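You operate a simulated robot arm through the tools that you are given. There is no shell and no other tool.

You run a simulated robot arm. Do the job below in one go: nothing can be reset, and whatever is moved stays where it is left.

## Task
Drain the bath, refill it to the yellow mark and shut its lid.
Fine: both levers shut at the end.

The check looks at the end state, three seconds after you hand in, the way a careful person would. Anything else that was tipped, shoved, dropped, spilled or broken makes it a failure. A push-on lid holds only when it is set on centred and level and pressed home; a screw cap is set on level and turned clockwise until tight.

## Robot
A 7-joint arm with a three-finger gripper, fixed in place. Base frame: the origin is on the floor under the middle of its stand, x ahead of it, y to its left, z up. Units: m, degrees, N and s.
It reaches about 1.342 m from its shoulder. Its first joint turns from -166.0 to 166.0 degrees. Payload 2.69 kg.
The TCP is the grasp point between the finger pads, 0.03 m short of the fingertips. In the tool frame z runs along the fingers and y along their closing line. The gripper opens to 0.128 m; its body begins 0.117 m behind the TCP.
Orientation is that of the tool frame in the base frame, as a unit quaternion [w, x, y, z]. With the fingers straight down and closing along the base's y, the tool's x points along the base's -x, its y along +y and its z along -z.

## Interface
- The arm moves only by the tool servo_tool. Its argument "commands" is a list that holds one entry, the list of rows, each a list of 6 numbers: the shift along the tool's x, y, z in units of 20 mm (1.0 is 20 mm), then the turn, a rotation vector about the tool's x, y, z in units of 5 degrees (1.0 is 5 degrees). In form: [[[dx, dy, dz, ax, ay, az], ...]]. A call has 1 to 20 rows; each row shifts and turns the commanded pose from where the row before left it, along the tool's axes as they then stand. "claw" is the closure in counts, from 0 (fully open) to 255 (shut), set as the call begins (left out, the last holds). A call with a number of a shift or a turn outside -1 to 1 is refused whole. Each row takes 0.2 s and may step no farther than 0.05 m and 8.6 degrees from the row before; otherwise, or with a gripper value out of range, the whole call is refused. A pose out of reach is approached as far as the arm can. The call stops where the force on the tool passes 90 N (or 10 N more than at its start, if that is more) or the arm is blocked; 0.2 s more then pass. The fingers move at their own pace (about 0.127 m/s each) and stop on an object; they squeeze with about 28 N. The grip force told is the motor's: it shows also when the fingers shut on nothing. Time passes only in rows, and 0.2 s behind the last, so rows that do not move let the fingers close. The reply holds the time, the measured pose of the TCP, the force on the tool along the base axes, the opening and the grip force, in the units named above and with some noise, with the torque about the TCP (base axes, N m) and any sound that the robot's microphone picked up, and new pictures: "pictures" is both (left out), scene, wrist or none.
- Cameras (640 x 400 px; columns grow to the right, rows downward): "scene" is fixed at [0.0507, 0.6484, 1.739]; the picture's right is [-0.75, -0.66, 0.00], its down [-0.26, 0.29, -0.92] and it looks along [0.61, -0.69, -0.39] (base axes); focal length 309 px, centre (320, 200). "wrist" rides on the gripper at [0.058, 0.054, -0.131] in the tool frame; the picture's right is [-0.68, 0.74, 0.00], its down [-0.62, -0.57, -0.55] and it looks along [-0.40, -0.37, 0.84] (tool axes); focal length 234 px, centre (320, 200). There is no depth. A picture from a camera that has moved, and an enlarged one, comes with that camera's place and axes in the base frame and with its lens.
- raise_lower(by): moves the trunk up (or, below 0, down) by that many m; the arm rides with it, the base frame stays. It gives what a move gives, with no picture.
- close_up(camera, box): a new picture of the part [left, top, right, bottom] of that camera's present view, enlarged. No time passes.
- finish_job(): hands the job in; it is judged then, once.

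Nothing tells you positions but the pictures and the camera data. Unless the task says otherwise, let go and move clear before handing in.

The tools are called by a JSON object that holds its "method" and its "body". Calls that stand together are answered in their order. servo_tool: Moves the arm, as the interface text tells. Its arguments: {"type":"object","properties":{"commands":{"type":"array","items":{"type":"array","items":{"type":"array","items":{"type":"number"}}}},"claw":{"type":"number"},"pictures":{"type":"string","enum":["both","scene","wrist","none"]}},"required":["commands"]} The other tools are called the same way: raise_lower (by) moves the trunk up or down; close_up (camera, box) takes an enlarged picture of a part of a camera's view; finish_job () hands the job in.

At the start:

```text
t: 0.0
ee_pos: [0.5627, -0.1785, 1.6087]
tool_rot: [0.0, 0.0, 1.0, 0.0]
force: [0.7, 0.2, -1.0]
ft_torque: [-0.01, 0.03, -0.02]
opening: 0.1279
grip_force: 0.1
trunk travel left (down, up): [-0.25, 0.1]
```

scene: 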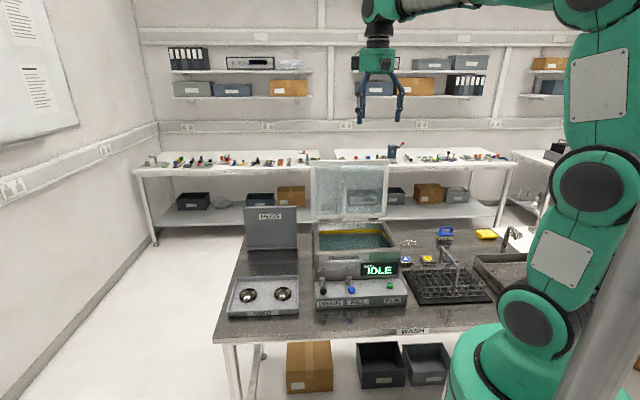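
wrist: 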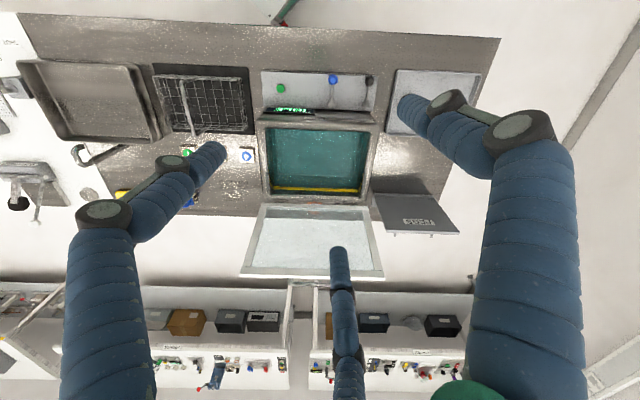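

I see a bench with an ultrasonic bath with an open lid and a control panel in front with DRAIN, FILL levers and a RUN button. First I take close-ups to see the details.

{"method": "close_up", "body": {"camera": "scene", "box": [290, 150, 430, 320]}}

{"method": "close_up", "body": {"camera": "scene", "box": [305, 250, 415, 320]}}

{"method": "close_up", "body": {"camera": "wrist", "box": [230, 50, 400, 290]}}

{"method": "close_up", "body": {"camera": "scene", "box": [210, 190, 540, 350]}}

```text
2.35 times, centred on (360, 235) of scene
camera zoom: at [0.0507, 0.6484, 1.739], right [-0.75, -0.66, 0.0], down [-0.26, 0.29, -0.92], along [0.61, -0.69, -0.39], focal length 728 px, centre (226, 118)
```

zoom: 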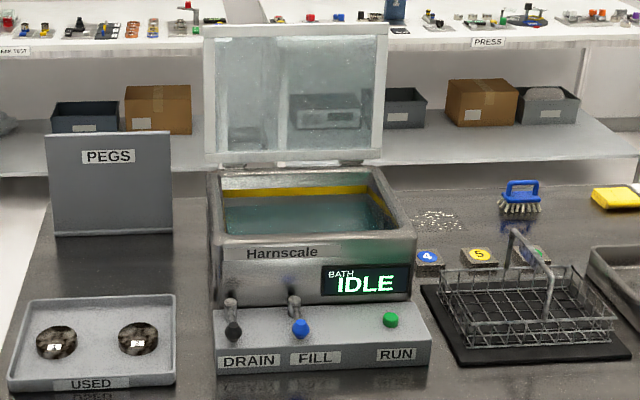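

```text
5.71 times, centred on (360, 285) of scene
camera zoom: at [0.0507, 0.6484, 1.739], right [-0.75, -0.66, 0.0], down [-0.26, 0.29, -0.92], along [0.61, -0.69, -0.39], focal length 1768 px, centre (91, -286)
```

zoom: 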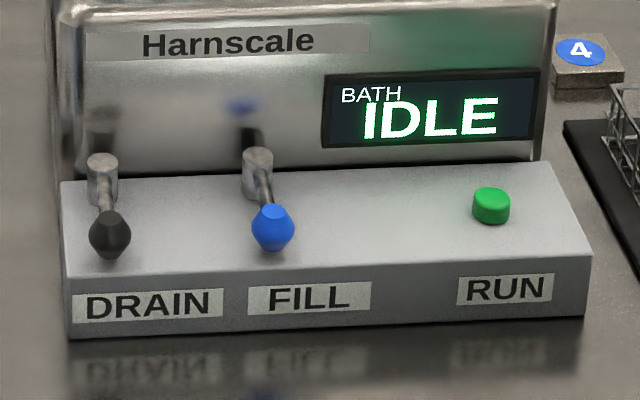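

```text
1.67 times, centred on (315, 170) of wrist
camera zoom: at [0.5037, -0.1251, 1.7403], right [0.68, 0.74, 0.0], down [0.62, -0.57, 0.55], along [0.4, -0.37, -0.84], focal length 390 px, centre (328, 250)
```

zoom: 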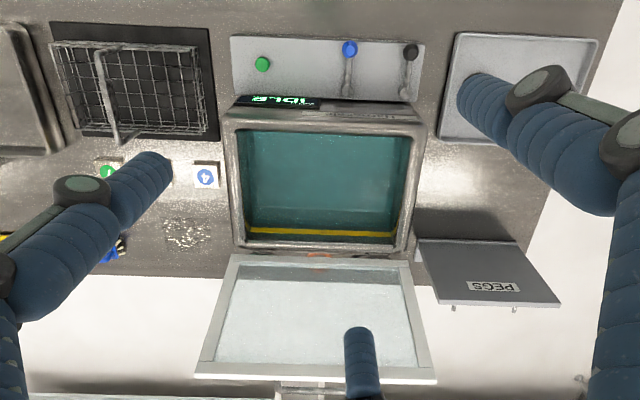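

```text
1.94 times, centred on (375, 270) of scene
camera zoom: at [0.0507, 0.6484, 1.739], right [-0.75, -0.66, 0.0], down [-0.26, 0.29, -0.92], along [0.61, -0.69, -0.39], focal length 600 px, centre (213, 64)
```

zoom: 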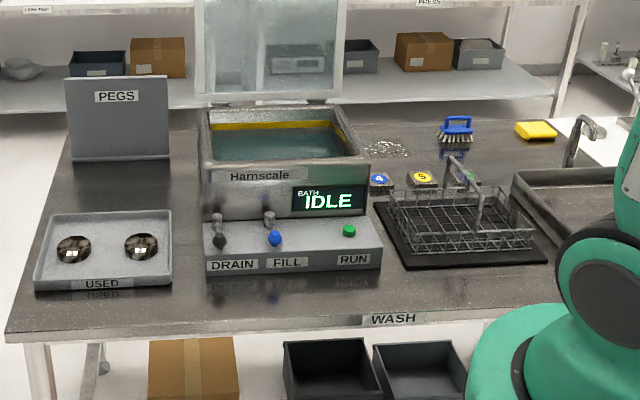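

The bath sits on a bench turned about 45° to the base, with the panel nearest the robot: black DRAIN knob around [0.66, -0.07, 0.97], blue FILL knob around [0.58, -0.14, 0.97], and the lid open at the back, leaning slightly backward. Next I lower the wrist camera toward the panel to see how the levers work.

{"method": "servo_tool", "body": {"commands": [[[0.03, 0.378, 1, 0, 0, 0], [0.03, 0.378, 1, 0, 0, 0], [0.03, 0.378, 1, 0, 0, 0], [0.03, 0.378, 1, 0, 0, 0], [0.03, 0.378, 1, 0, 0, 0], [0.03, 0.378, 1, 0, 0, 0], [0.03, 0.378, 1, 0, 0, 0], [0.03, 0.378, 1, 0, 0, 0], [0.03, 0.378, 1, 0, 0, 0], [0.03, 0.378, 1, 0, 0, 0], [0.03, 0.378, 1, 0, 0, 0], [0.03, 0.378, 1, 0, 0, 0], [0.03, 0.378, 1, 0, 0, 0], [0.03, 0.378, 1, 0, 0, 0], [0.03, 0.378, 1, 0, 0, 0], [0.03, 0.378, 1, 0, 0, 0], [0.03, 0.378, 1, 0, 0, 0], [0.03, 0.378, 1, 0, 0, 0]]]}}

```text
t: 3.8
ee_pos: [0.5508, -0.0405, 1.2503]
tool_rot: [0.0, -0.001, 1.0, 0.0]
force: [-0.8, 0.4, 0.3]
ft_torque: [0.03, -0.03, -0.01]
opening: 0.128
grip_force: 0.1
trunk travel left (down, up): [-0.25, 0.1]
camera wrist: at [0.4925, 0.0127, 1.3817], right [0.68, 0.74, 0.0], down [0.62, -0.57, 0.55], along [0.4, -0.37, -0.84], focal length 234 px, centre (320, 200)
```

scene: 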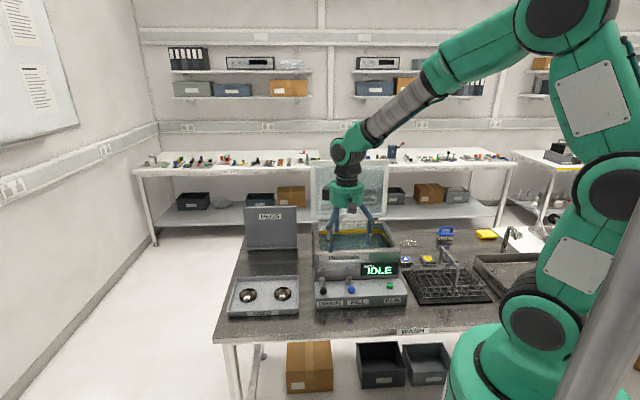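
wrist: 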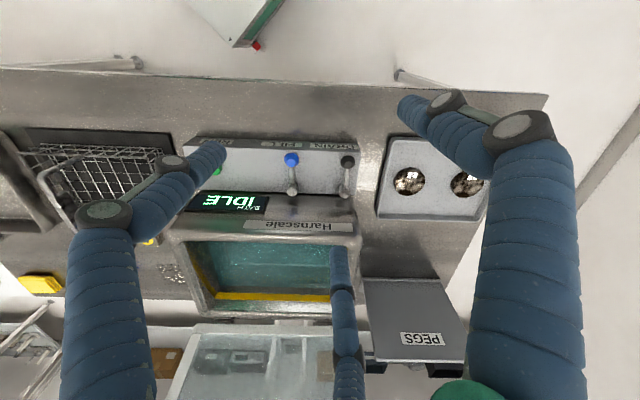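

{"method": "close_up", "body": {"camera": "wrist", "box": [180, 120, 380, 320]}}

{"method": "close_up", "body": {"camera": "wrist", "box": [260, 130, 380, 210]}}

{"method": "close_up", "body": {"camera": "scene", "box": [305, 210, 415, 320]}}

```text
2.00 times, centred on (280, 220) of wrist
camera zoom: at [0.4925, 0.0127, 1.3817], right [0.68, 0.74, 0.0], down [0.62, -0.57, 0.55], along [0.4, -0.37, -0.84], focal length 468 px, centre (400, 160)
```

zoom: 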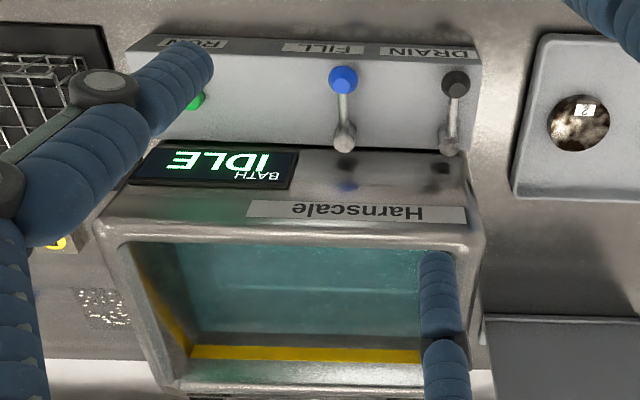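

```text
5.00 times, centred on (320, 170) of wrist
camera zoom: at [0.4925, 0.0127, 1.3817], right [0.68, 0.74, 0.0], down [0.62, -0.57, 0.55], along [0.4, -0.37, -0.84], focal length 1171 px, centre (320, 350)
```

zoom: 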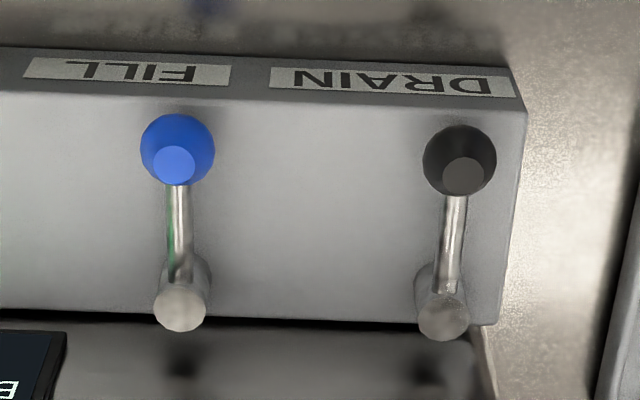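

```text
3.64 times, centred on (360, 265) of scene
camera zoom: at [0.0507, 0.6484, 1.739], right [-0.75, -0.66, 0.0], down [-0.26, 0.29, -0.92], along [0.61, -0.69, -0.39], focal length 1125 px, centre (174, -36)
```

zoom: 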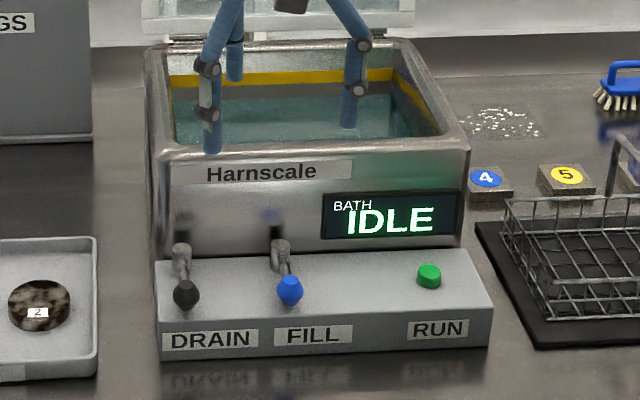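

The levers look like vertical posts with forward-pointing arms and knobs, so they probably swing about the vertical. I'll close the fingers into a fist and bring it over the gap between the two knobs.

{"method": "servo_tool", "body": {"commands": [[[-0.39, -0.343, 1, 0, 0, 0], [-0.39, -0.343, 1, 0, 0, 0], [-0.39, -0.343, 1, 0, 0, 0], [-0.39, -0.343, 1, 0, 0, 0], [-0.39, -0.343, 1, 0, 0, 0], [-0.39, -0.343, 1, 0, 0, 0], [-0.39, -0.343, 1, 0, 0, 0], [-0.39, -0.343, 1, 0, 0, 0], [-0.39, -0.343, 1, 0, 0, 0], [-0.39, -0.343, 1, 0, 0, 0]]], "claw": 255}}

{"method": "close_up", "body": {"camera": "scene", "box": [305, 210, 415, 320]}}

```text
t: 6.0
ee_pos: [0.6319, -0.112, 1.0483]
tool_rot: [0.0, 0.0, 1.0, 0.0]
force: [0.1, -0.7, 0.5]
ft_torque: [-0.01, 0.03, -0.01]
opening: 0.0021
grip_force: 27.6
trunk travel left (down, up): [-0.25, 0.1]
camera wrist: at [0.5729, -0.0581, 1.1791], right [0.68, 0.74, 0.0], down [0.62, -0.57, 0.55], along [0.4, -0.37, -0.84], focal length 234 px, centre (320, 200)
```

scene: 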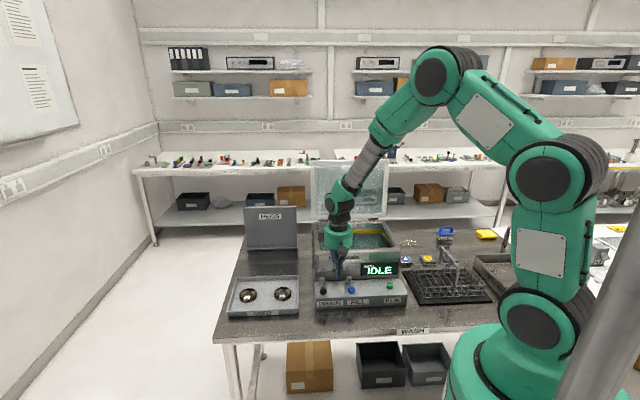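
wrist: 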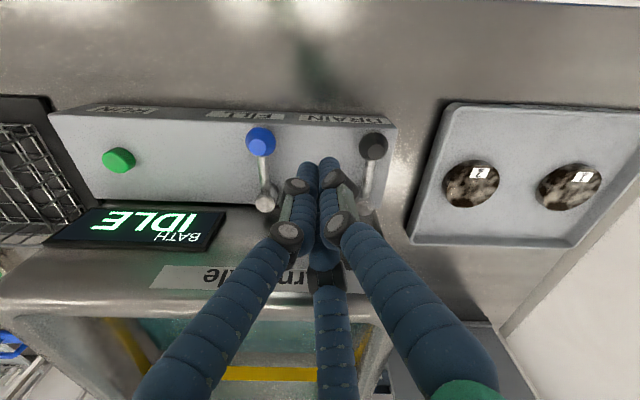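

```text
3.64 times, centred on (360, 265) of scene
camera zoom: at [0.0507, 0.6484, 1.739], right [-0.75, -0.66, 0.0], down [-0.26, 0.29, -0.92], along [0.61, -0.69, -0.39], focal length 1125 px, centre (174, -36)
```

zoom: 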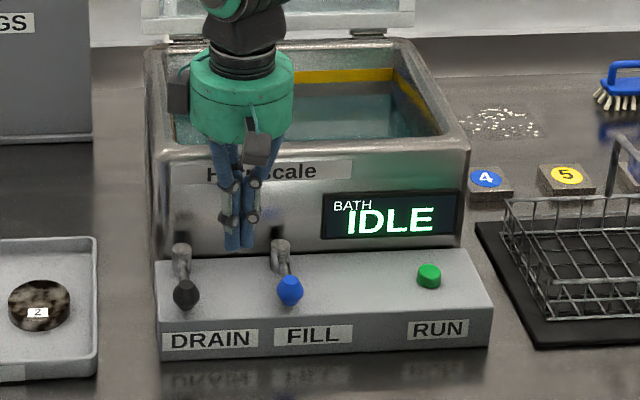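

The fist is between the two knobs. I descend gently so the fingertips are at knob height, checking force.

{"method": "servo_tool", "body": {"commands": [[[0, 0, 0.85, 0, 0, 0], [0, 0, 0.85, 0, 0, 0], [0, 0, 0.85, 0, 0, 0], [0, 0, 0.85, 0, 0, 0]]], "claw": 255}}

{"method": "close_up", "body": {"camera": "scene", "box": [305, 240, 405, 310]}}

```text
t: 7.0
ee_pos: [0.63, -0.1115, 0.9813]
tool_rot: [0.001, 0.0, 1.0, 0.0]
force: [0.1, -1.0, 0.7]
ft_torque: [0.0, 0.01, 0.01]
opening: 0.0023
grip_force: 27.9
trunk travel left (down, up): [-0.25, 0.1]
camera wrist: at [0.5719, -0.0578, 1.1122], right [0.68, 0.74, 0.0], down [0.61, -0.57, 0.55], along [0.4, -0.37, -0.84], focal length 234 px, centre (320, 200)
```

scene: 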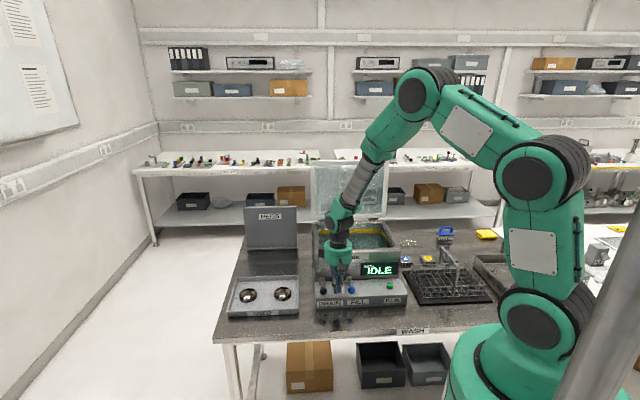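
wrist: 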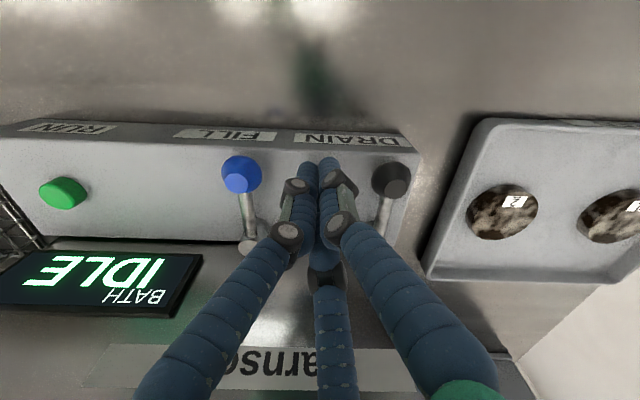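

```text
5.71 times, centred on (355, 275) of scene
camera zoom: at [0.0507, 0.6484, 1.739], right [-0.75, -0.66, 0.0], down [-0.26, 0.29, -0.92], along [0.61, -0.69, -0.39], focal length 1768 px, centre (120, -229)
```

zoom: 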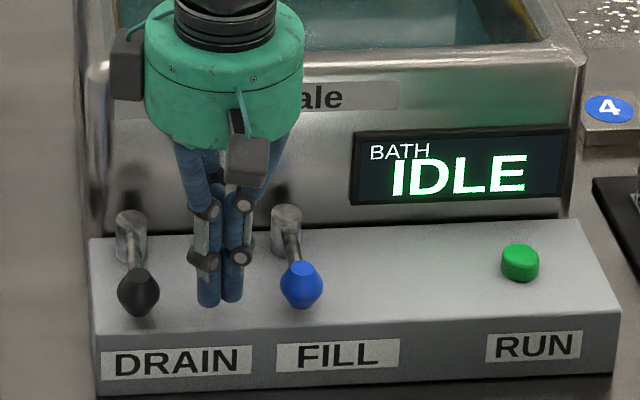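

The fist is about level with the knob centres and clear of both. I lower another 8 mm, then nudge slowly toward the DRAIN knob (leftward) to test its movement.

{"method": "servo_tool", "body": {"commands": [[[0, 0, 0.2, 0, 0, 0], [0, 0, 0.2, 0, 0, 0], [-0.2, 0.2, 0, 0, 0, 0], [-0.2, 0.2, 0, 0, 0, 0], [-0.2, 0.2, 0, 0, 0, 0], [-0.2, 0.2, 0, 0, 0, 0]]], "claw": 255}}

{"method": "close_up", "body": {"camera": "scene", "box": [305, 240, 405, 310]}}

```text
t: 8.4
ee_pos: [0.645, -0.0957, 0.972]
tool_rot: [0.0, 0.0, 1.0, 0.0]
force: [0.3, 0.1, 0.1]
ft_torque: [0.03, -0.03, -0.01]
opening: 0.0025
grip_force: 27.8
trunk travel left (down, up): [-0.25, 0.1]
camera wrist: at [0.587, -0.0417, 1.1031], right [0.68, 0.74, 0.0], down [0.62, -0.57, 0.55], along [0.4, -0.37, -0.84], focal length 234 px, centre (320, 200)
```

scene: 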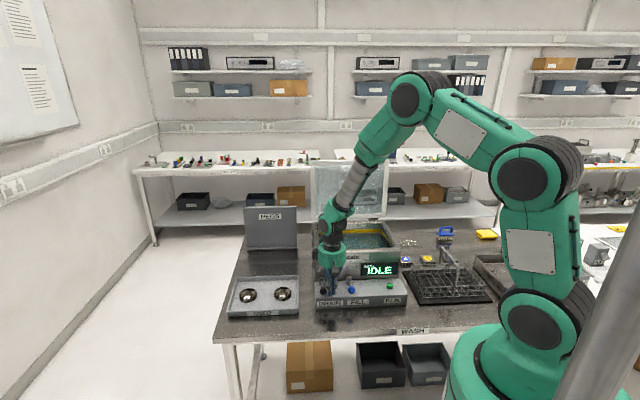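
wrist: 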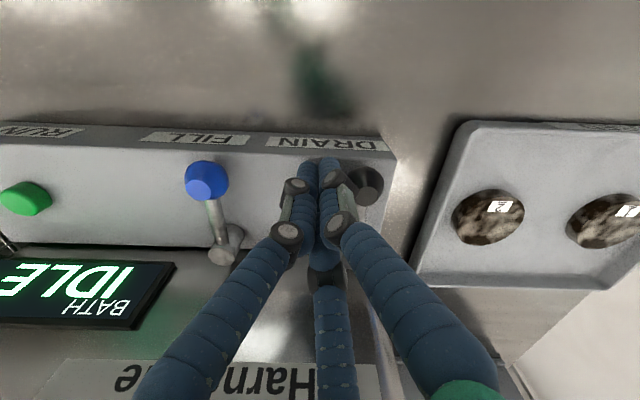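

```text
5.71 times, centred on (355, 275) of scene
camera zoom: at [0.0507, 0.6484, 1.739], right [-0.75, -0.66, 0.0], down [-0.26, 0.29, -0.92], along [0.61, -0.69, -0.39], focal length 1768 px, centre (120, -229)
```

zoom: 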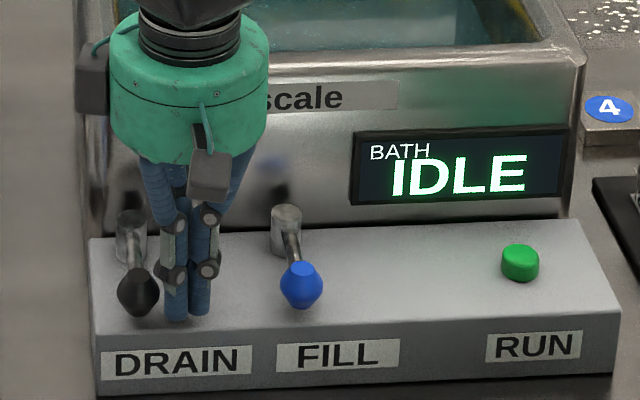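

The fist is almost touching the black knob. I push on in small steps and watch the force.

{"method": "servo_tool", "body": {"commands": [[[-0.15, 0.15, 0, 0, 0, 0], [-0.15, 0.15, 0, 0, 0, 0], [-0.15, 0.15, 0, 0, 0, 0]]], "claw": 255, "pictures": "none"}}

{"method": "close_up", "body": {"camera": "scene", "box": [305, 240, 405, 310]}}

```text
t: 9.2
ee_pos: [0.6479, -0.088, 0.9697]
tool_rot: [-0.006, 0.0, 1.0, 0.0]
force: [-45.8, -33.0, -3.7]
ft_torque: [-0.35, 0.66, -0.02]
opening: 0.0059
grip_force: 30.9
trunk travel left (down, up): [-0.25, 0.1]
```

```text
5.71 times, centred on (355, 275) of scene
camera zoom: at [0.0507, 0.6484, 1.739], right [-0.75, -0.66, 0.0], down [-0.26, 0.29, -0.92], along [0.61, -0.69, -0.39], focal length 1768 px, centre (120, -229)
```

zoom: 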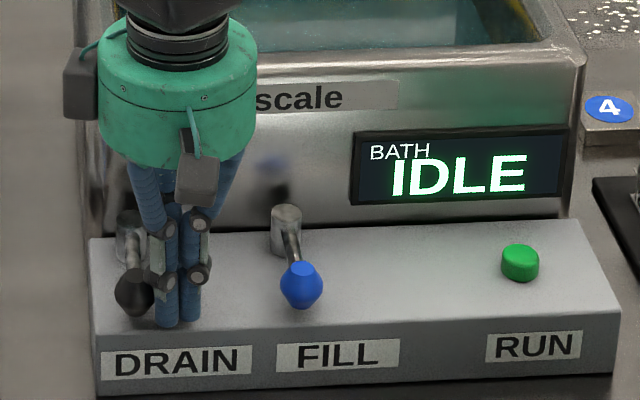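

The knob is solid against leftward push (about 56 N), so it's at its stop that way. I back off, hop over it, and come down on its left side.

{"method": "servo_tool", "body": {"commands": [[[0.6, -0.6, 0, 0, 0, 0], [0, 0, -1, 0, 0, 0], [0, 0, -1, 0, 0, 0], [0, 0, -1, 0, 0, 0], [0, 0, -1, 0, 0, 0], [-0.7, 0.7, 0, 0, 0, 0], [-0.7, 0.7, 0, 0, 0, 0], [-0.7, 0.7, 0, 0, 0, 0], [-0.7, 0.7, 0, 0, 0, 0], [-0.7, 0.7, 0, 0, 0, 0]]], "claw": 255}}

{"method": "close_up", "body": {"camera": "scene", "box": [285, 240, 385, 310]}}

```text
t: 11.4
ee_pos: [0.7132, -0.0286, 1.0524]
tool_rot: [0.0, 0.0, 1.0, 0.0]
force: [0.2, -0.2, 0.6]
ft_torque: [0.01, 0.02, -0.02]
opening: 0.002
grip_force: 31.0
trunk travel left (down, up): [-0.25, 0.1]
camera wrist: at [0.6539, 0.0258, 1.1838], right [0.68, 0.74, 0.0], down [0.62, -0.57, 0.55], along [0.4, -0.37, -0.84], focal length 234 px, centre (320, 200)
```

scene: 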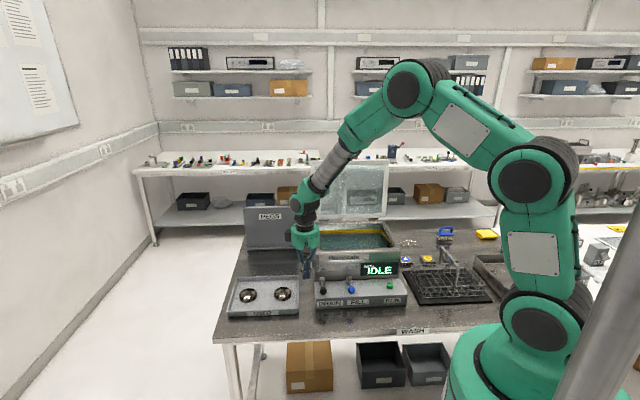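
wrist: 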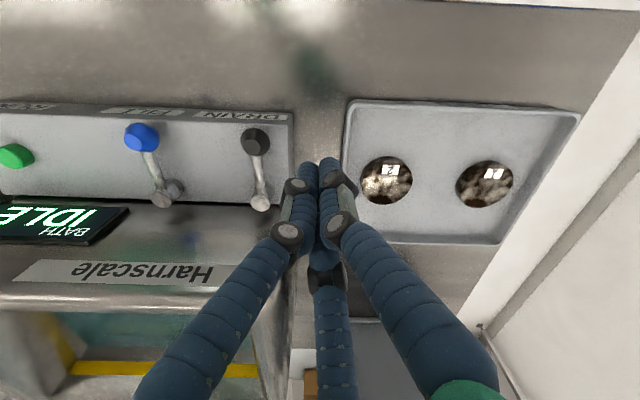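

```text
5.71 times, centred on (335, 275) of scene
camera zoom: at [0.0507, 0.6484, 1.739], right [-0.75, -0.66, 0.0], down [-0.26, 0.29, -0.92], along [0.61, -0.69, -0.39], focal length 1768 px, centre (234, -229)
```

zoom: 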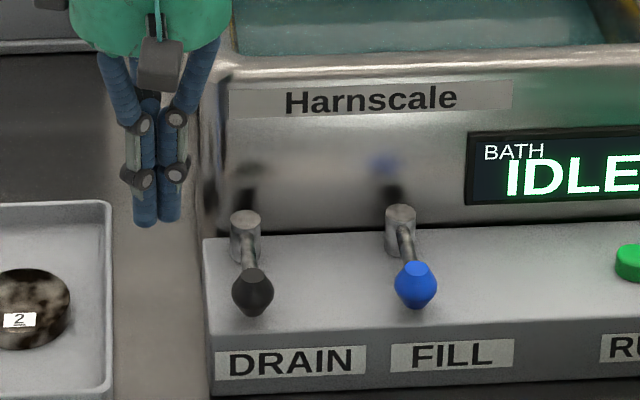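

The fist is now left of the DRAIN knob and clear of the tray. I descend and approach the knob from the left.

{"method": "servo_tool", "body": {"commands": [[[0, 0, 1, 0, 0, 0], [0, 0, 1, 0, 0, 0], [0, 0, 1, 0, 0, 0], [0, 0, 1, 0, 0, 0], [0.2, -0.2, 0, 0, 0, 0], [0.2, -0.2, 0, 0, 0, 0], [0.2, -0.2, 0, 0, 0, 0], [0.2, -0.2, 0, 0, 0, 0], [0.2, -0.2, 0, 0, 0, 0]]], "claw": 255}}

{"method": "close_up", "body": {"camera": "scene", "box": [285, 240, 385, 310]}}

```text
t: 13.4
ee_pos: [0.6923, -0.0501, 0.9726]
tool_rot: [0.0, -0.001, 1.0, 0.0]
force: [0.3, -0.2, -0.3]
ft_torque: [-0.03, 0.03, 0.02]
opening: 0.0021
grip_force: 31.8
trunk travel left (down, up): [-0.25, 0.1]
camera wrist: at [0.6346, 0.0051, 1.1046], right [0.68, 0.74, 0.0], down [0.62, -0.57, 0.55], along [0.4, -0.37, -0.84], focal length 234 px, centre (320, 200)
```

scene: 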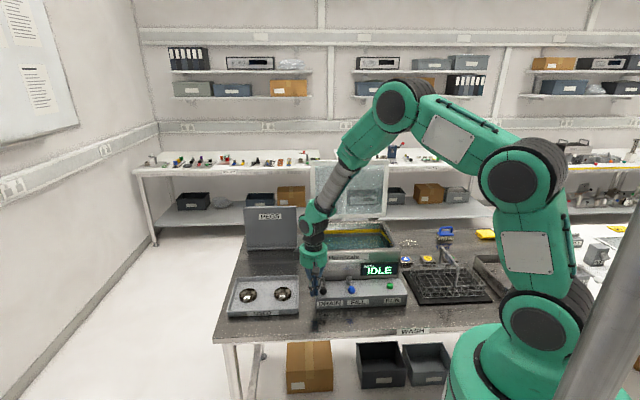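
wrist: 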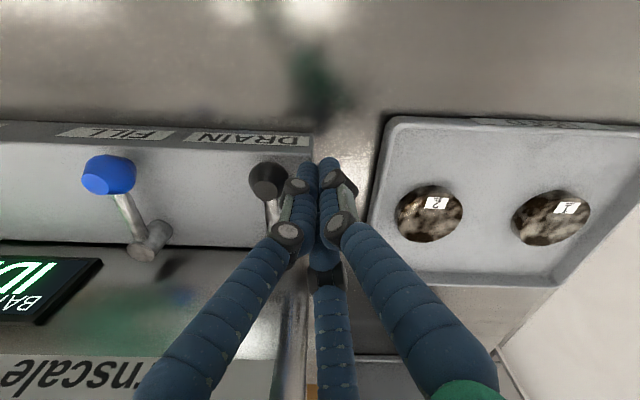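

```text
5.71 times, centred on (335, 275) of scene
camera zoom: at [0.0507, 0.6484, 1.739], right [-0.75, -0.66, 0.0], down [-0.26, 0.29, -0.92], along [0.61, -0.69, -0.39], focal length 1768 px, centre (234, -229)
```

zoom: 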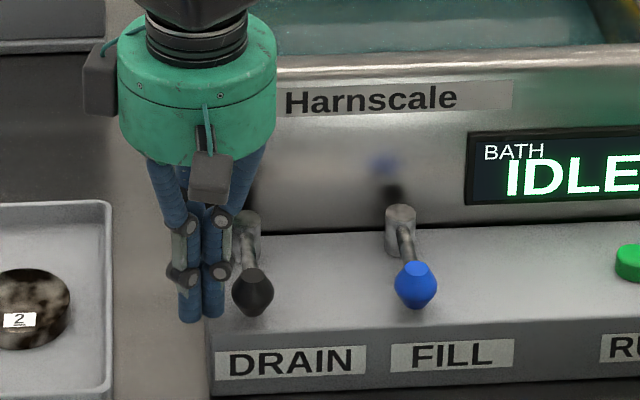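

Just short of contact on the knob's left side. I push rightward in small steps and watch whether it swings.

{"method": "servo_tool", "body": {"commands": [[[0.15, -0.15, 0, 0, 0, 0], [0.15, -0.15, 0, 0, 0, 0], [0.15, -0.15, 0, 0, 0, 0]]], "claw": 255, "pictures": "none"}}

{"method": "close_up", "body": {"camera": "scene", "box": [285, 240, 385, 310]}}

```text
t: 14.2
ee_pos: [0.6848, -0.0555, 0.9733]
tool_rot: [0.0, -0.001, 1.0, 0.0]
force: [-0.3, 0.2, -0.1]
ft_torque: [0.01, -0.01, -0.01]
opening: 0.0023
grip_force: 31.8
trunk travel left (down, up): [-0.25, 0.1]
```

```text
5.71 times, centred on (335, 275) of scene
camera zoom: at [0.0507, 0.6484, 1.739], right [-0.75, -0.66, 0.0], down [-0.26, 0.29, -0.92], along [0.61, -0.69, -0.39], focal length 1768 px, centre (234, -229)
```

zoom: 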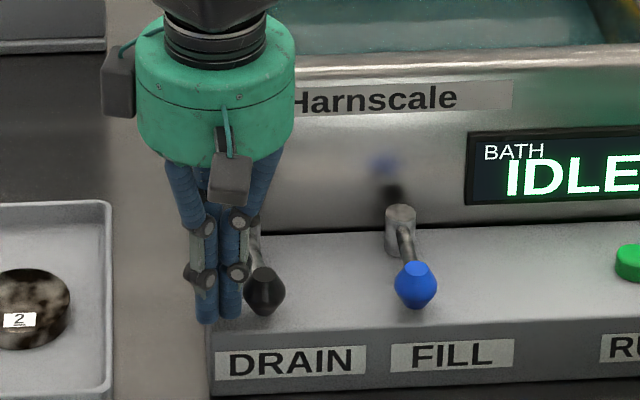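

The DRAIN lever swings to the right easily. I keep pushing it along its arc.

{"method": "servo_tool", "body": {"commands": [[[0.26, -0.21, 0, 0, 0, 0], [0.26, -0.21, 0, 0, 0, 0], [0.26, -0.21, 0, 0, 0, 0], [0.22, -0.274, 0, 0, 0, 0], [0.22, -0.274, 0, 0, 0, 0]]], "claw": 255, "pictures": "wrist"}}

{"method": "close_up", "body": {"camera": "scene", "box": [295, 220, 415, 310]}}

```text
t: 15.4
ee_pos: [0.6588, -0.0814, 0.9725]
tool_rot: [0.0, -0.001, 1.0, 0.0]
force: [0.8, 0.0, -0.6]
ft_torque: [0.04, -0.02, -0.01]
opening: 0.0019
grip_force: 32.0
trunk travel left (down, up): [-0.25, 0.1]
camera wrist: at [0.6004, -0.0276, 1.1041], right [0.68, 0.74, 0.0], down [0.62, -0.57, 0.55], along [0.4, -0.37, -0.84], focal length 234 px, centre (320, 200)
```

wrist: 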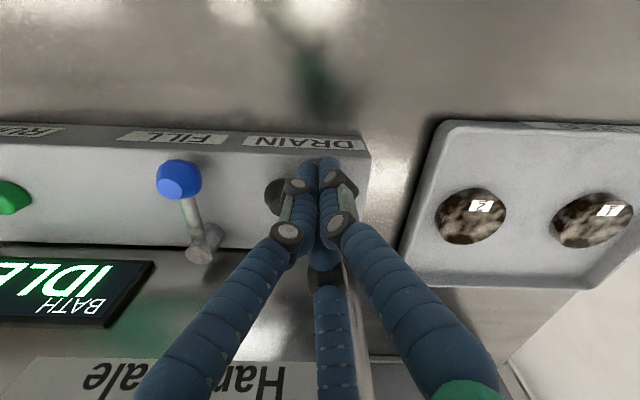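

```text
4.44 times, centred on (355, 265) of scene
camera zoom: at [0.0507, 0.6484, 1.739], right [-0.75, -0.66, 0.0], down [-0.26, 0.29, -0.92], along [0.61, -0.69, -0.39], focal length 1375 px, centre (164, -89)
```

zoom: 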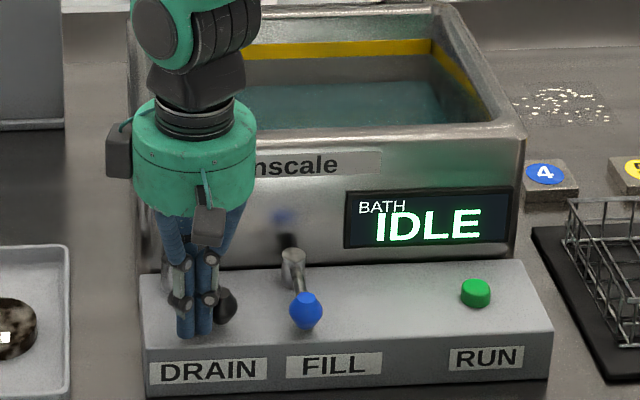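

The lever is at about 45°. I continue the arc toward 90°.

{"method": "servo_tool", "body": {"commands": [[[0.126, -0.376, 0, 0, 0, 0], [0.126, -0.376, 0, 0, 0, 0], [0.126, -0.376, 0, 0, 0, 0], [-0.009, -0.274, 0, 0, 0, 0], [-0.009, -0.274, 0, 0, 0, 0]]], "claw": 255, "pictures": "wrist"}}

{"method": "close_up", "body": {"camera": "scene", "box": [295, 220, 415, 310]}}

```text
t: 16.6
ee_pos: [0.6523, -0.1039, 0.9736]
tool_rot: [-0.001, -0.001, 1.0, 0.0]
force: [6.7, 51.8, 3.0]
ft_torque: [0.79, -0.48, -0.24]
opening: 0.0018
grip_force: 31.4
trunk travel left (down, up): [-0.25, 0.1]
stopped in row 5: the force on the tool passed its limit at 98 N (the readings are from after the stop); the commanded pose is now the measured one
camera wrist: at [0.594, -0.0504, 1.1041], right [0.68, 0.74, 0.0], down [0.62, -0.57, 0.55], along [0.4, -0.37, -0.84], focal length 234 px, centre (320, 200)
```

wrist: 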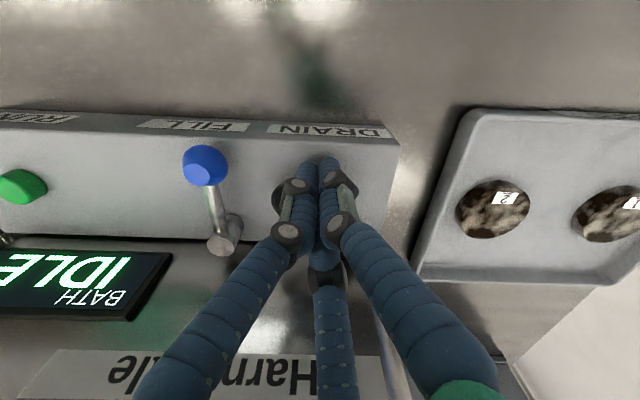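

```text
4.44 times, centred on (355, 265) of scene
camera zoom: at [0.0507, 0.6484, 1.739], right [-0.75, -0.66, 0.0], down [-0.26, 0.29, -0.92], along [0.61, -0.69, -0.39], focal length 1375 px, centre (164, -89)
```

zoom: 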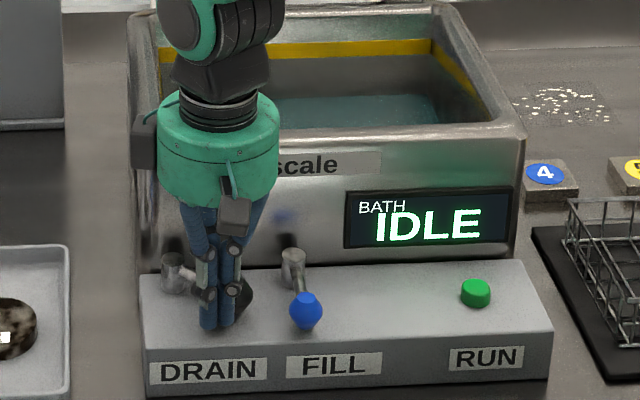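

The drain lever hit its open stop and the water level is dropping. I back off and rise clear to watch the bath empty.

{"method": "servo_tool", "body": {"commands": [[[0, 0.6, 0, 0, 0, 0], [0, 0, -1, 0, 0, 0], [0, 0, -1, 0, 0, 0], [0, 0, -1, 0, 0, 0], [0, 0, -1, 0, 0, 0], [0, 0, -1, 0, 0, 0]]], "claw": 255, "pictures": "both"}}

{"method": "close_up", "body": {"camera": "scene", "box": [295, 220, 415, 310]}}

{"method": "close_up", "body": {"camera": "wrist", "box": [120, 80, 400, 300]}}

```text
t: 18.0
ee_pos: [0.6539, -0.0964, 1.0736]
tool_rot: [-0.001, 0.0, 1.0, 0.002]
force: [-0.4, 0.0, -0.5]
ft_torque: [0.04, -0.02, 0.02]
opening: 0.0021
grip_force: 31.7
trunk travel left (down, up): [-0.25, 0.1]
camera wrist: at [0.5943, -0.0421, 1.2051], right [0.68, 0.74, 0.0], down [0.62, -0.57, 0.55], along [0.4, -0.37, -0.84], focal length 234 px, centre (320, 200)
```

scene: 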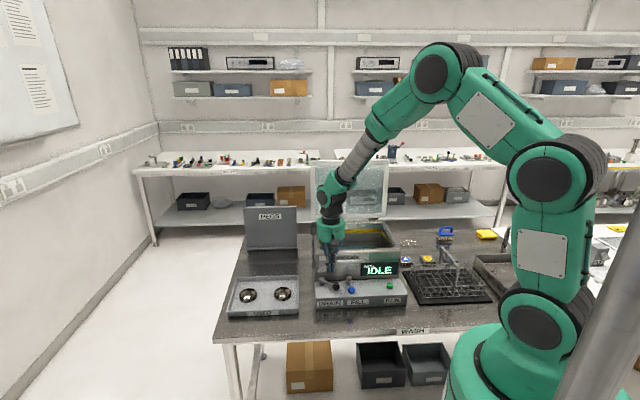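
wrist: 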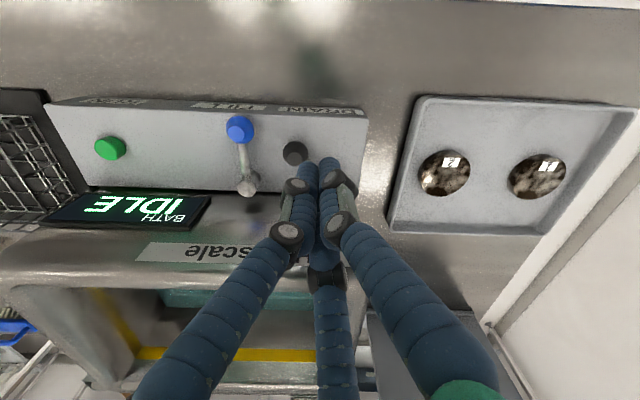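

```text
4.44 times, centred on (355, 265) of scene
camera zoom: at [0.0507, 0.6484, 1.739], right [-0.75, -0.66, 0.0], down [-0.26, 0.29, -0.92], along [0.61, -0.69, -0.39], focal length 1375 px, centre (164, -89)
```

zoom: 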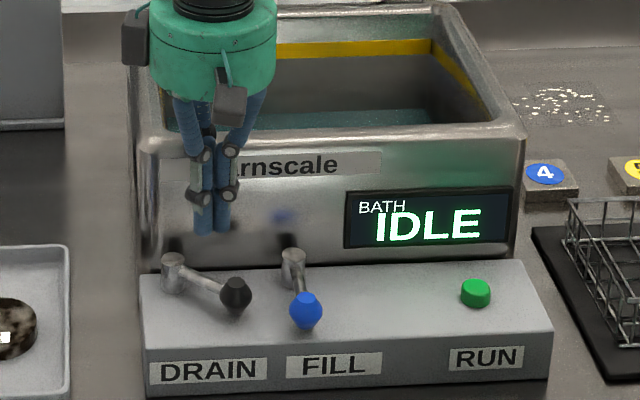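

```text
1.82 times, centred on (260, 190) of wrist
camera zoom: at [0.5943, -0.0421, 1.2051], right [0.68, 0.74, 0.0], down [0.62, -0.57, 0.55], along [0.4, -0.37, -0.84], focal length 426 px, centre (429, 218)
```

zoom: 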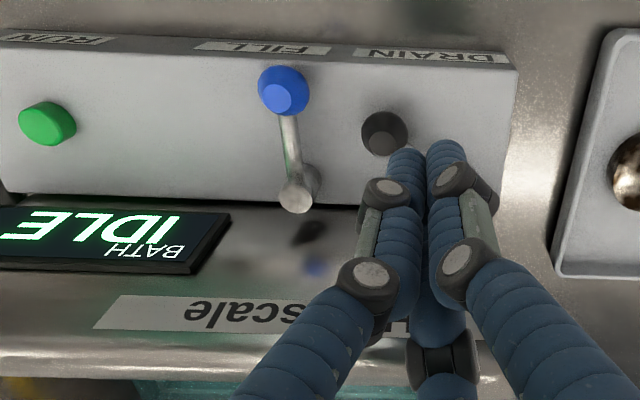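

The lever is about 60° open and the level keeps dropping. I move the wrist up and back for a clear view into the bath while it drains.

{"method": "servo_tool", "body": {"commands": [[[0.78, -0.367, -0.942, 0, 0, 0], [0.78, -0.367, -0.942, 0, 0, 0], [0.78, -0.367, -0.942, 0, 0, 0], [0.78, -0.367, -0.942, 0, 0, 0], [0.78, -0.367, -0.942, 0, 0, 0], [0.78, -0.367, -0.942, 0, 0, 0], [0.78, -0.367, -0.942, 0, 0, 0], [0.78, -0.367, -0.942, 0, 0, 0], [0.78, -0.367, -0.942, 0, 0, 0], [0.78, -0.367, -0.942, 0, 0, 0], [0.78, -0.367, -0.942, 0, 0, 0], [0.78, -0.367, -0.942, 0, 0, 0]]], "claw": 255, "pictures": "both"}}

{"method": "close_up", "body": {"camera": "scene", "box": [295, 210, 415, 310]}}

{"method": "close_up", "body": {"camera": "wrist", "box": [300, 80, 540, 300]}}

```text
t: 20.6
ee_pos: [0.4638, -0.1854, 1.3007]
tool_rot: [-0.001, 0.001, 1.0, 0.002]
force: [0.7, -0.1, 0.7]
ft_torque: [-0.04, -0.04, -0.01]
opening: 0.0021
grip_force: 31.7
trunk travel left (down, up): [-0.25, 0.1]
camera wrist: at [0.4059, -0.1312, 1.4321], right [0.68, 0.74, 0.0], down [0.62, -0.57, 0.55], along [0.4, -0.37, -0.84], focal length 234 px, centre (320, 200)
```

scene: 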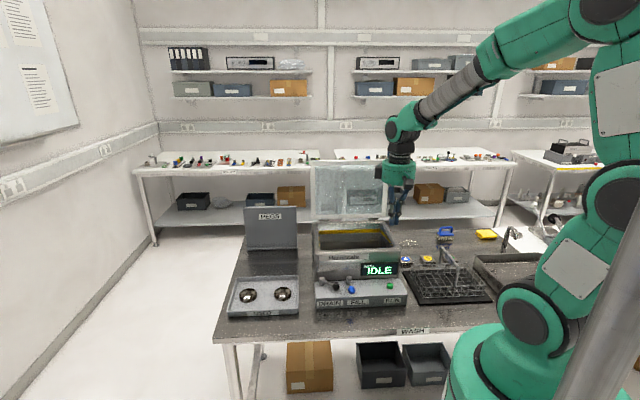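
wrist: 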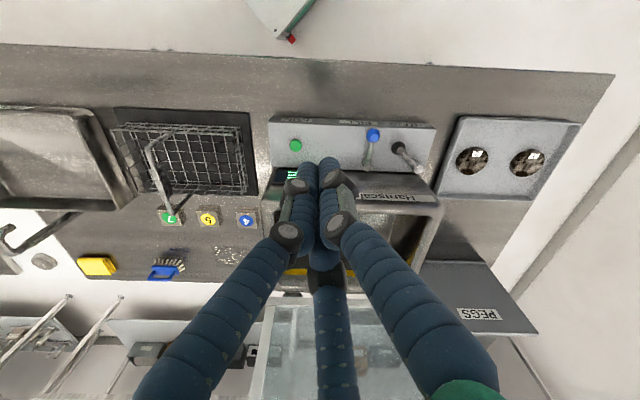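

```text
4.00 times, centred on (355, 260) of scene
camera zoom: at [0.0507, 0.6484, 1.739], right [-0.75, -0.66, 0.0], down [-0.26, 0.29, -0.92], along [0.61, -0.69, -0.39], focal length 1237 px, centre (180, -40)
```

zoom: 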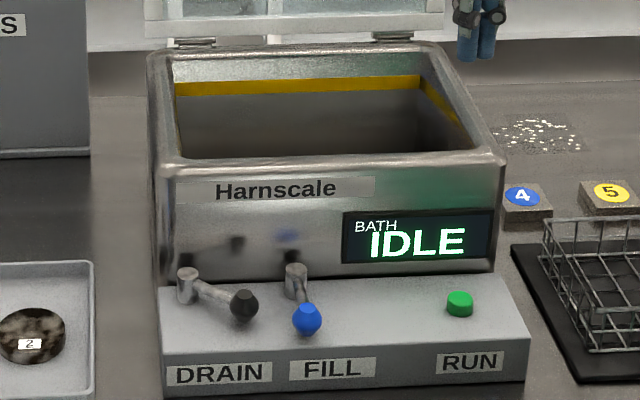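

```text
1.82 times, centred on (420, 190) of wrist
camera zoom: at [0.4059, -0.1312, 1.4321], right [0.68, 0.74, 0.0], down [0.62, -0.57, 0.55], along [0.4, -0.37, -0.84], focal length 426 px, centre (138, 218)
```

zoom: 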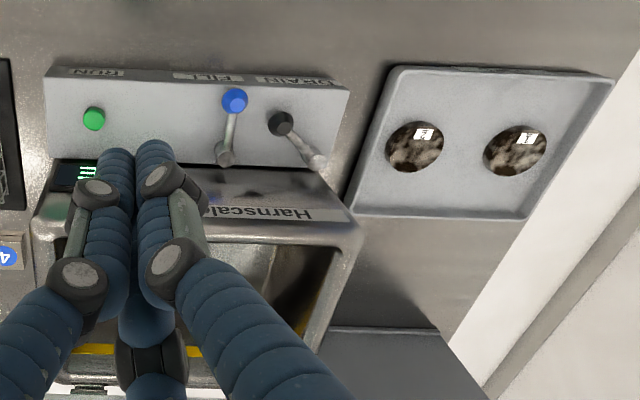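

The level has dropped below the scene camera's line of sight. I open the claw and shift over so the wrist camera can see the bath floor.

{"method": "servo_tool", "body": {"commands": [[[-0.99, -0.14, -0.4, 0, 0, 0], [-0.99, -0.14, -0.4, 0, 0, 0], [-0.99, -0.14, -0.4, 0, 0, 0], [-0.99, -0.14, -0.4, 0, 0, 0], [-0.99, -0.14, -0.4, 0, 0, 0]]], "claw": 0, "pictures": "wrist"}}

{"method": "close_up", "body": {"camera": "wrist", "box": [220, 80, 460, 300]}}

{"method": "close_up", "body": {"camera": "scene", "box": [295, 210, 415, 310]}}

```text
t: 21.8
ee_pos: [0.5641, -0.1998, 1.3375]
tool_rot: [-0.001, -0.001, 1.0, 0.001]
force: [-0.4, 0.2, -0.5]
ft_torque: [0.0, 0.0, 0.0]
opening: 0.1279
grip_force: 0.0
trunk travel left (down, up): [-0.25, 0.1]
camera wrist: at [0.5062, -0.147, 1.4683], right [0.68, 0.74, 0.0], down [0.62, -0.57, 0.55], along [0.4, -0.37, -0.84], focal length 234 px, centre (320, 200)
```

wrist: 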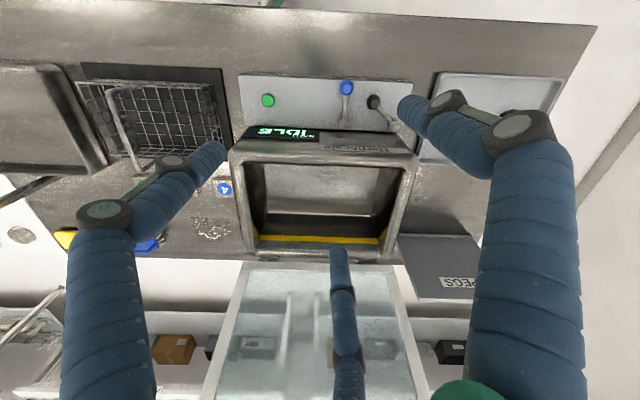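

```text
1.82 times, centred on (340, 190) of wrist
camera zoom: at [0.5062, -0.147, 1.4683], right [0.68, 0.74, 0.0], down [0.62, -0.57, 0.55], along [0.4, -0.37, -0.84], focal length 426 px, centre (284, 218)
```

zoom: 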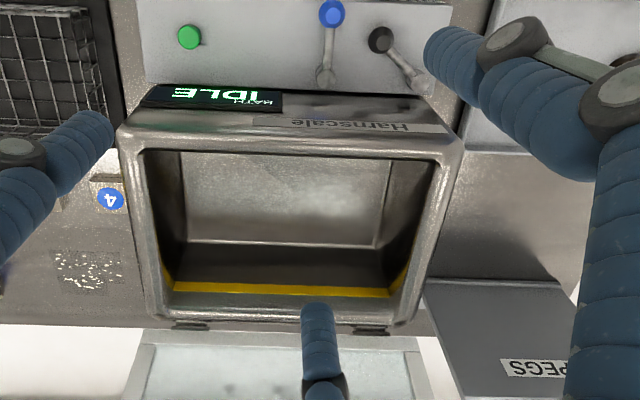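

```text
4.00 times, centred on (355, 260) of scene
camera zoom: at [0.0507, 0.6484, 1.739], right [-0.75, -0.66, 0.0], down [-0.26, 0.29, -0.92], along [0.61, -0.69, -0.39], focal length 1237 px, centre (180, -40)
```

zoom: 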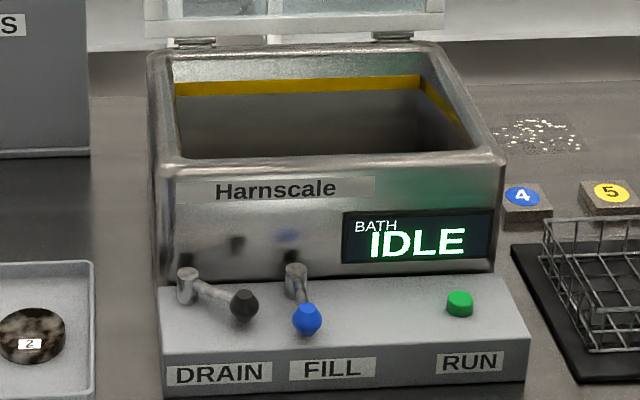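

The bath looks empty: bare metal floor with no water visible. Next I close the fist, tilt it 25° so the gripper body clears the bath rim, and hover just right of the opened DRAIN knob so I can shut it.

{"method": "servo_tool", "body": {"commands": [[[0, 0, 0, 0.707, -0.707, 0], [0, 0, 0, 0.707, -0.707, 0], [0, 0, 0, 0.707, -0.707, 0], [0, 0, 0, 0.707, -0.707, 0], [0, 0, 0, 0.707, -0.707, 0], [0.0536, 0.459, 0.964, 0, 0, 0], [0.0536, 0.459, 0.964, 0, 0, 0], [0.0536, 0.459, 0.964, 0, 0, 0], [0.0536, 0.459, 0.964, 0, 0, 0], [0.0536, 0.459, 0.964, 0, 0, 0], [0.0536, 0.459, 0.964, 0, 0, 0], [0.0536, 0.459, 0.964, 0, 0, 0], [0.0536, 0.459, 0.964, 0, 0, 0], [0.0536, 0.459, 0.964, 0, 0, 0], [0.0536, 0.459, 0.964, 0, 0, 0], [0.0536, 0.459, 0.964, 0, 0, 0], [0.0536, 0.459, 0.964, 0, 0, 0], [0.0536, 0.459, 0.964, 0, 0, 0], [0.0536, 0.459, 0.964, 0, 0, 0]]], "claw": 255, "pictures": "both"}}

{"method": "close_up", "body": {"camera": "scene", "box": [295, 220, 415, 310]}}

{"method": "close_up", "body": {"camera": "wrist", "box": [200, 80, 440, 260]}}

```text
t: 25.8
ee_pos: [0.6358, -0.1547, 1.05]
tool_rot: [0.152, -0.001, 0.977, -0.151]
force: [0.2, 0.6, 0.2]
ft_torque: [0.01, -0.01, -0.01]
opening: 0.0021
grip_force: 27.7
trunk travel left (down, up): [-0.25, 0.1]
camera wrist: at [0.5432, -0.0673, 1.1351], right [0.68, 0.73, -0.02], down [0.4, -0.35, 0.85], along [0.62, -0.58, -0.53], focal length 234 px, centre (320, 200)
```

scene: 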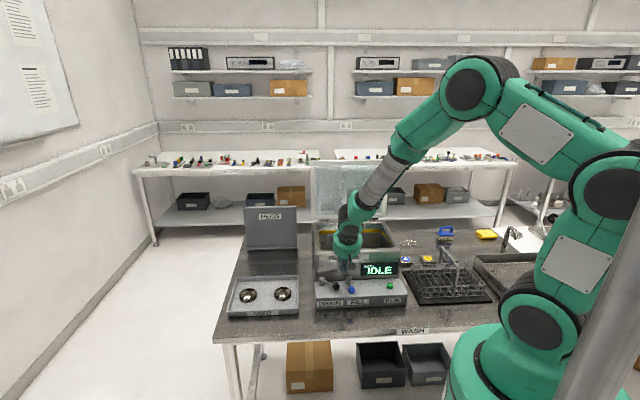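
wrist: 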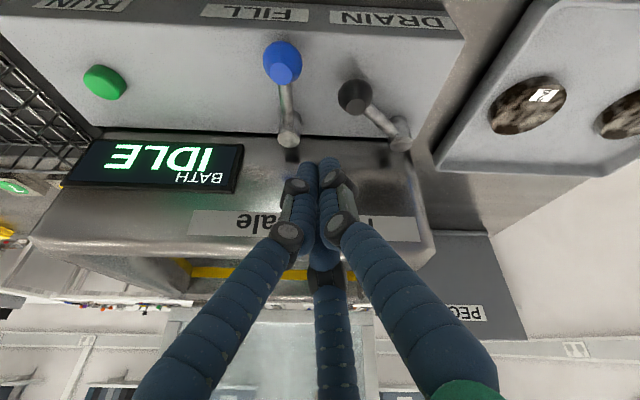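

```text
4.44 times, centred on (355, 265) of scene
camera zoom: at [0.0507, 0.6484, 1.739], right [-0.75, -0.66, 0.0], down [-0.26, 0.29, -0.92], along [0.61, -0.69, -0.39], focal length 1375 px, centre (164, -89)
```

zoom: 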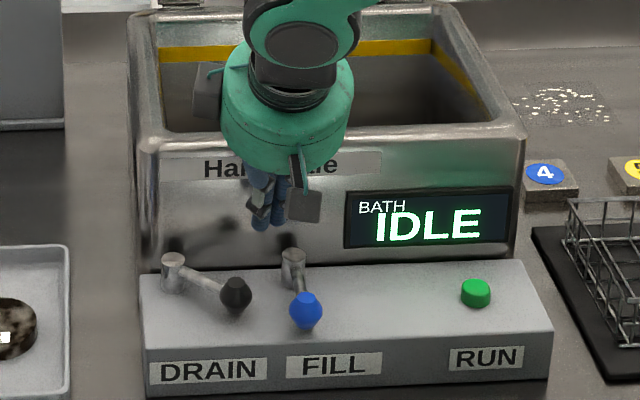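

```text
2.22 times, centred on (320, 170) of wrist
camera zoom: at [0.5432, -0.0673, 1.1351], right [0.68, 0.73, -0.02], down [0.4, -0.35, 0.85], along [0.62, -0.58, -0.53], focal length 520 px, centre (320, 267)
```

zoom: 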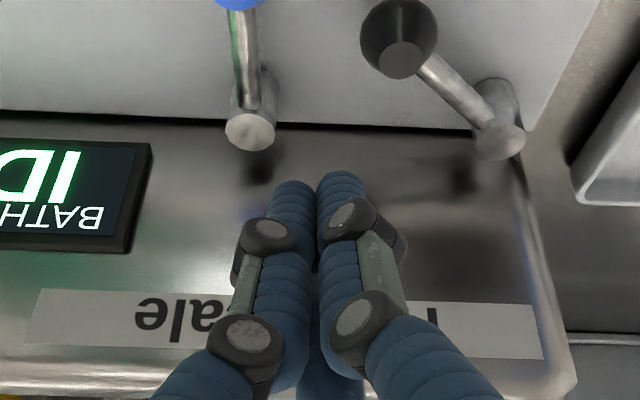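

The fist hovers between the opened DRAIN knob and the FILL lever. I lower part way and check the clearances.

{"method": "servo_tool", "body": {"commands": [[[0.224, 0.224, 0.68, 0, 0, 0], [0.224, 0.224, 0.68, 0, 0, 0], [0.224, 0.224, 0.68, 0, 0, 0]]], "claw": 255, "pictures": "none"}}

{"method": "close_up", "body": {"camera": "scene", "box": [305, 240, 405, 310]}}

{"method": "close_up", "body": {"camera": "wrist", "box": [200, 80, 440, 260]}}

```text
t: 26.6
ee_pos: [0.6363, -0.1554, 1.0035]
tool_rot: [0.152, -0.001, 0.977, -0.152]
force: [-0.4, 0.2, -0.4]
ft_torque: [0.01, 0.0, -0.03]
opening: 0.0024
grip_force: 28.1
trunk travel left (down, up): [-0.25, 0.1]
```

```text
5.71 times, centred on (355, 275) of scene
camera zoom: at [0.0507, 0.6484, 1.739], right [-0.75, -0.66, 0.0], down [-0.26, 0.29, -0.92], along [0.61, -0.69, -0.39], focal length 1768 px, centre (120, -229)
```

zoom: 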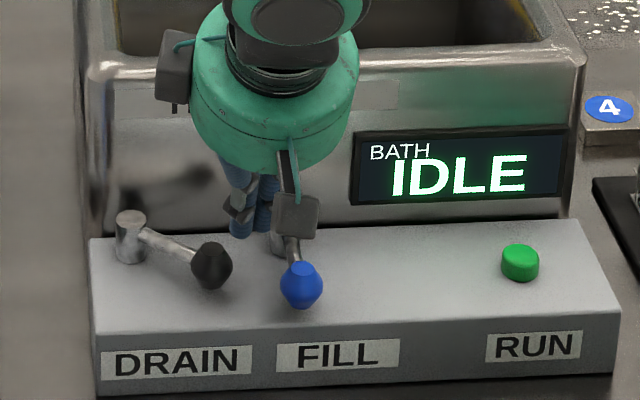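

```text
2.22 times, centred on (320, 170) of wrist
camera zoom: at [0.5436, -0.0674, 1.0889], right [0.68, 0.73, -0.02], down [0.4, -0.35, 0.85], along [0.62, -0.58, -0.53], focal length 520 px, centre (320, 267)
```

zoom: 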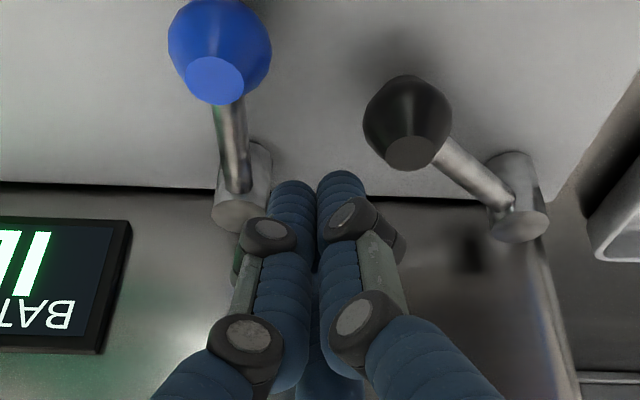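

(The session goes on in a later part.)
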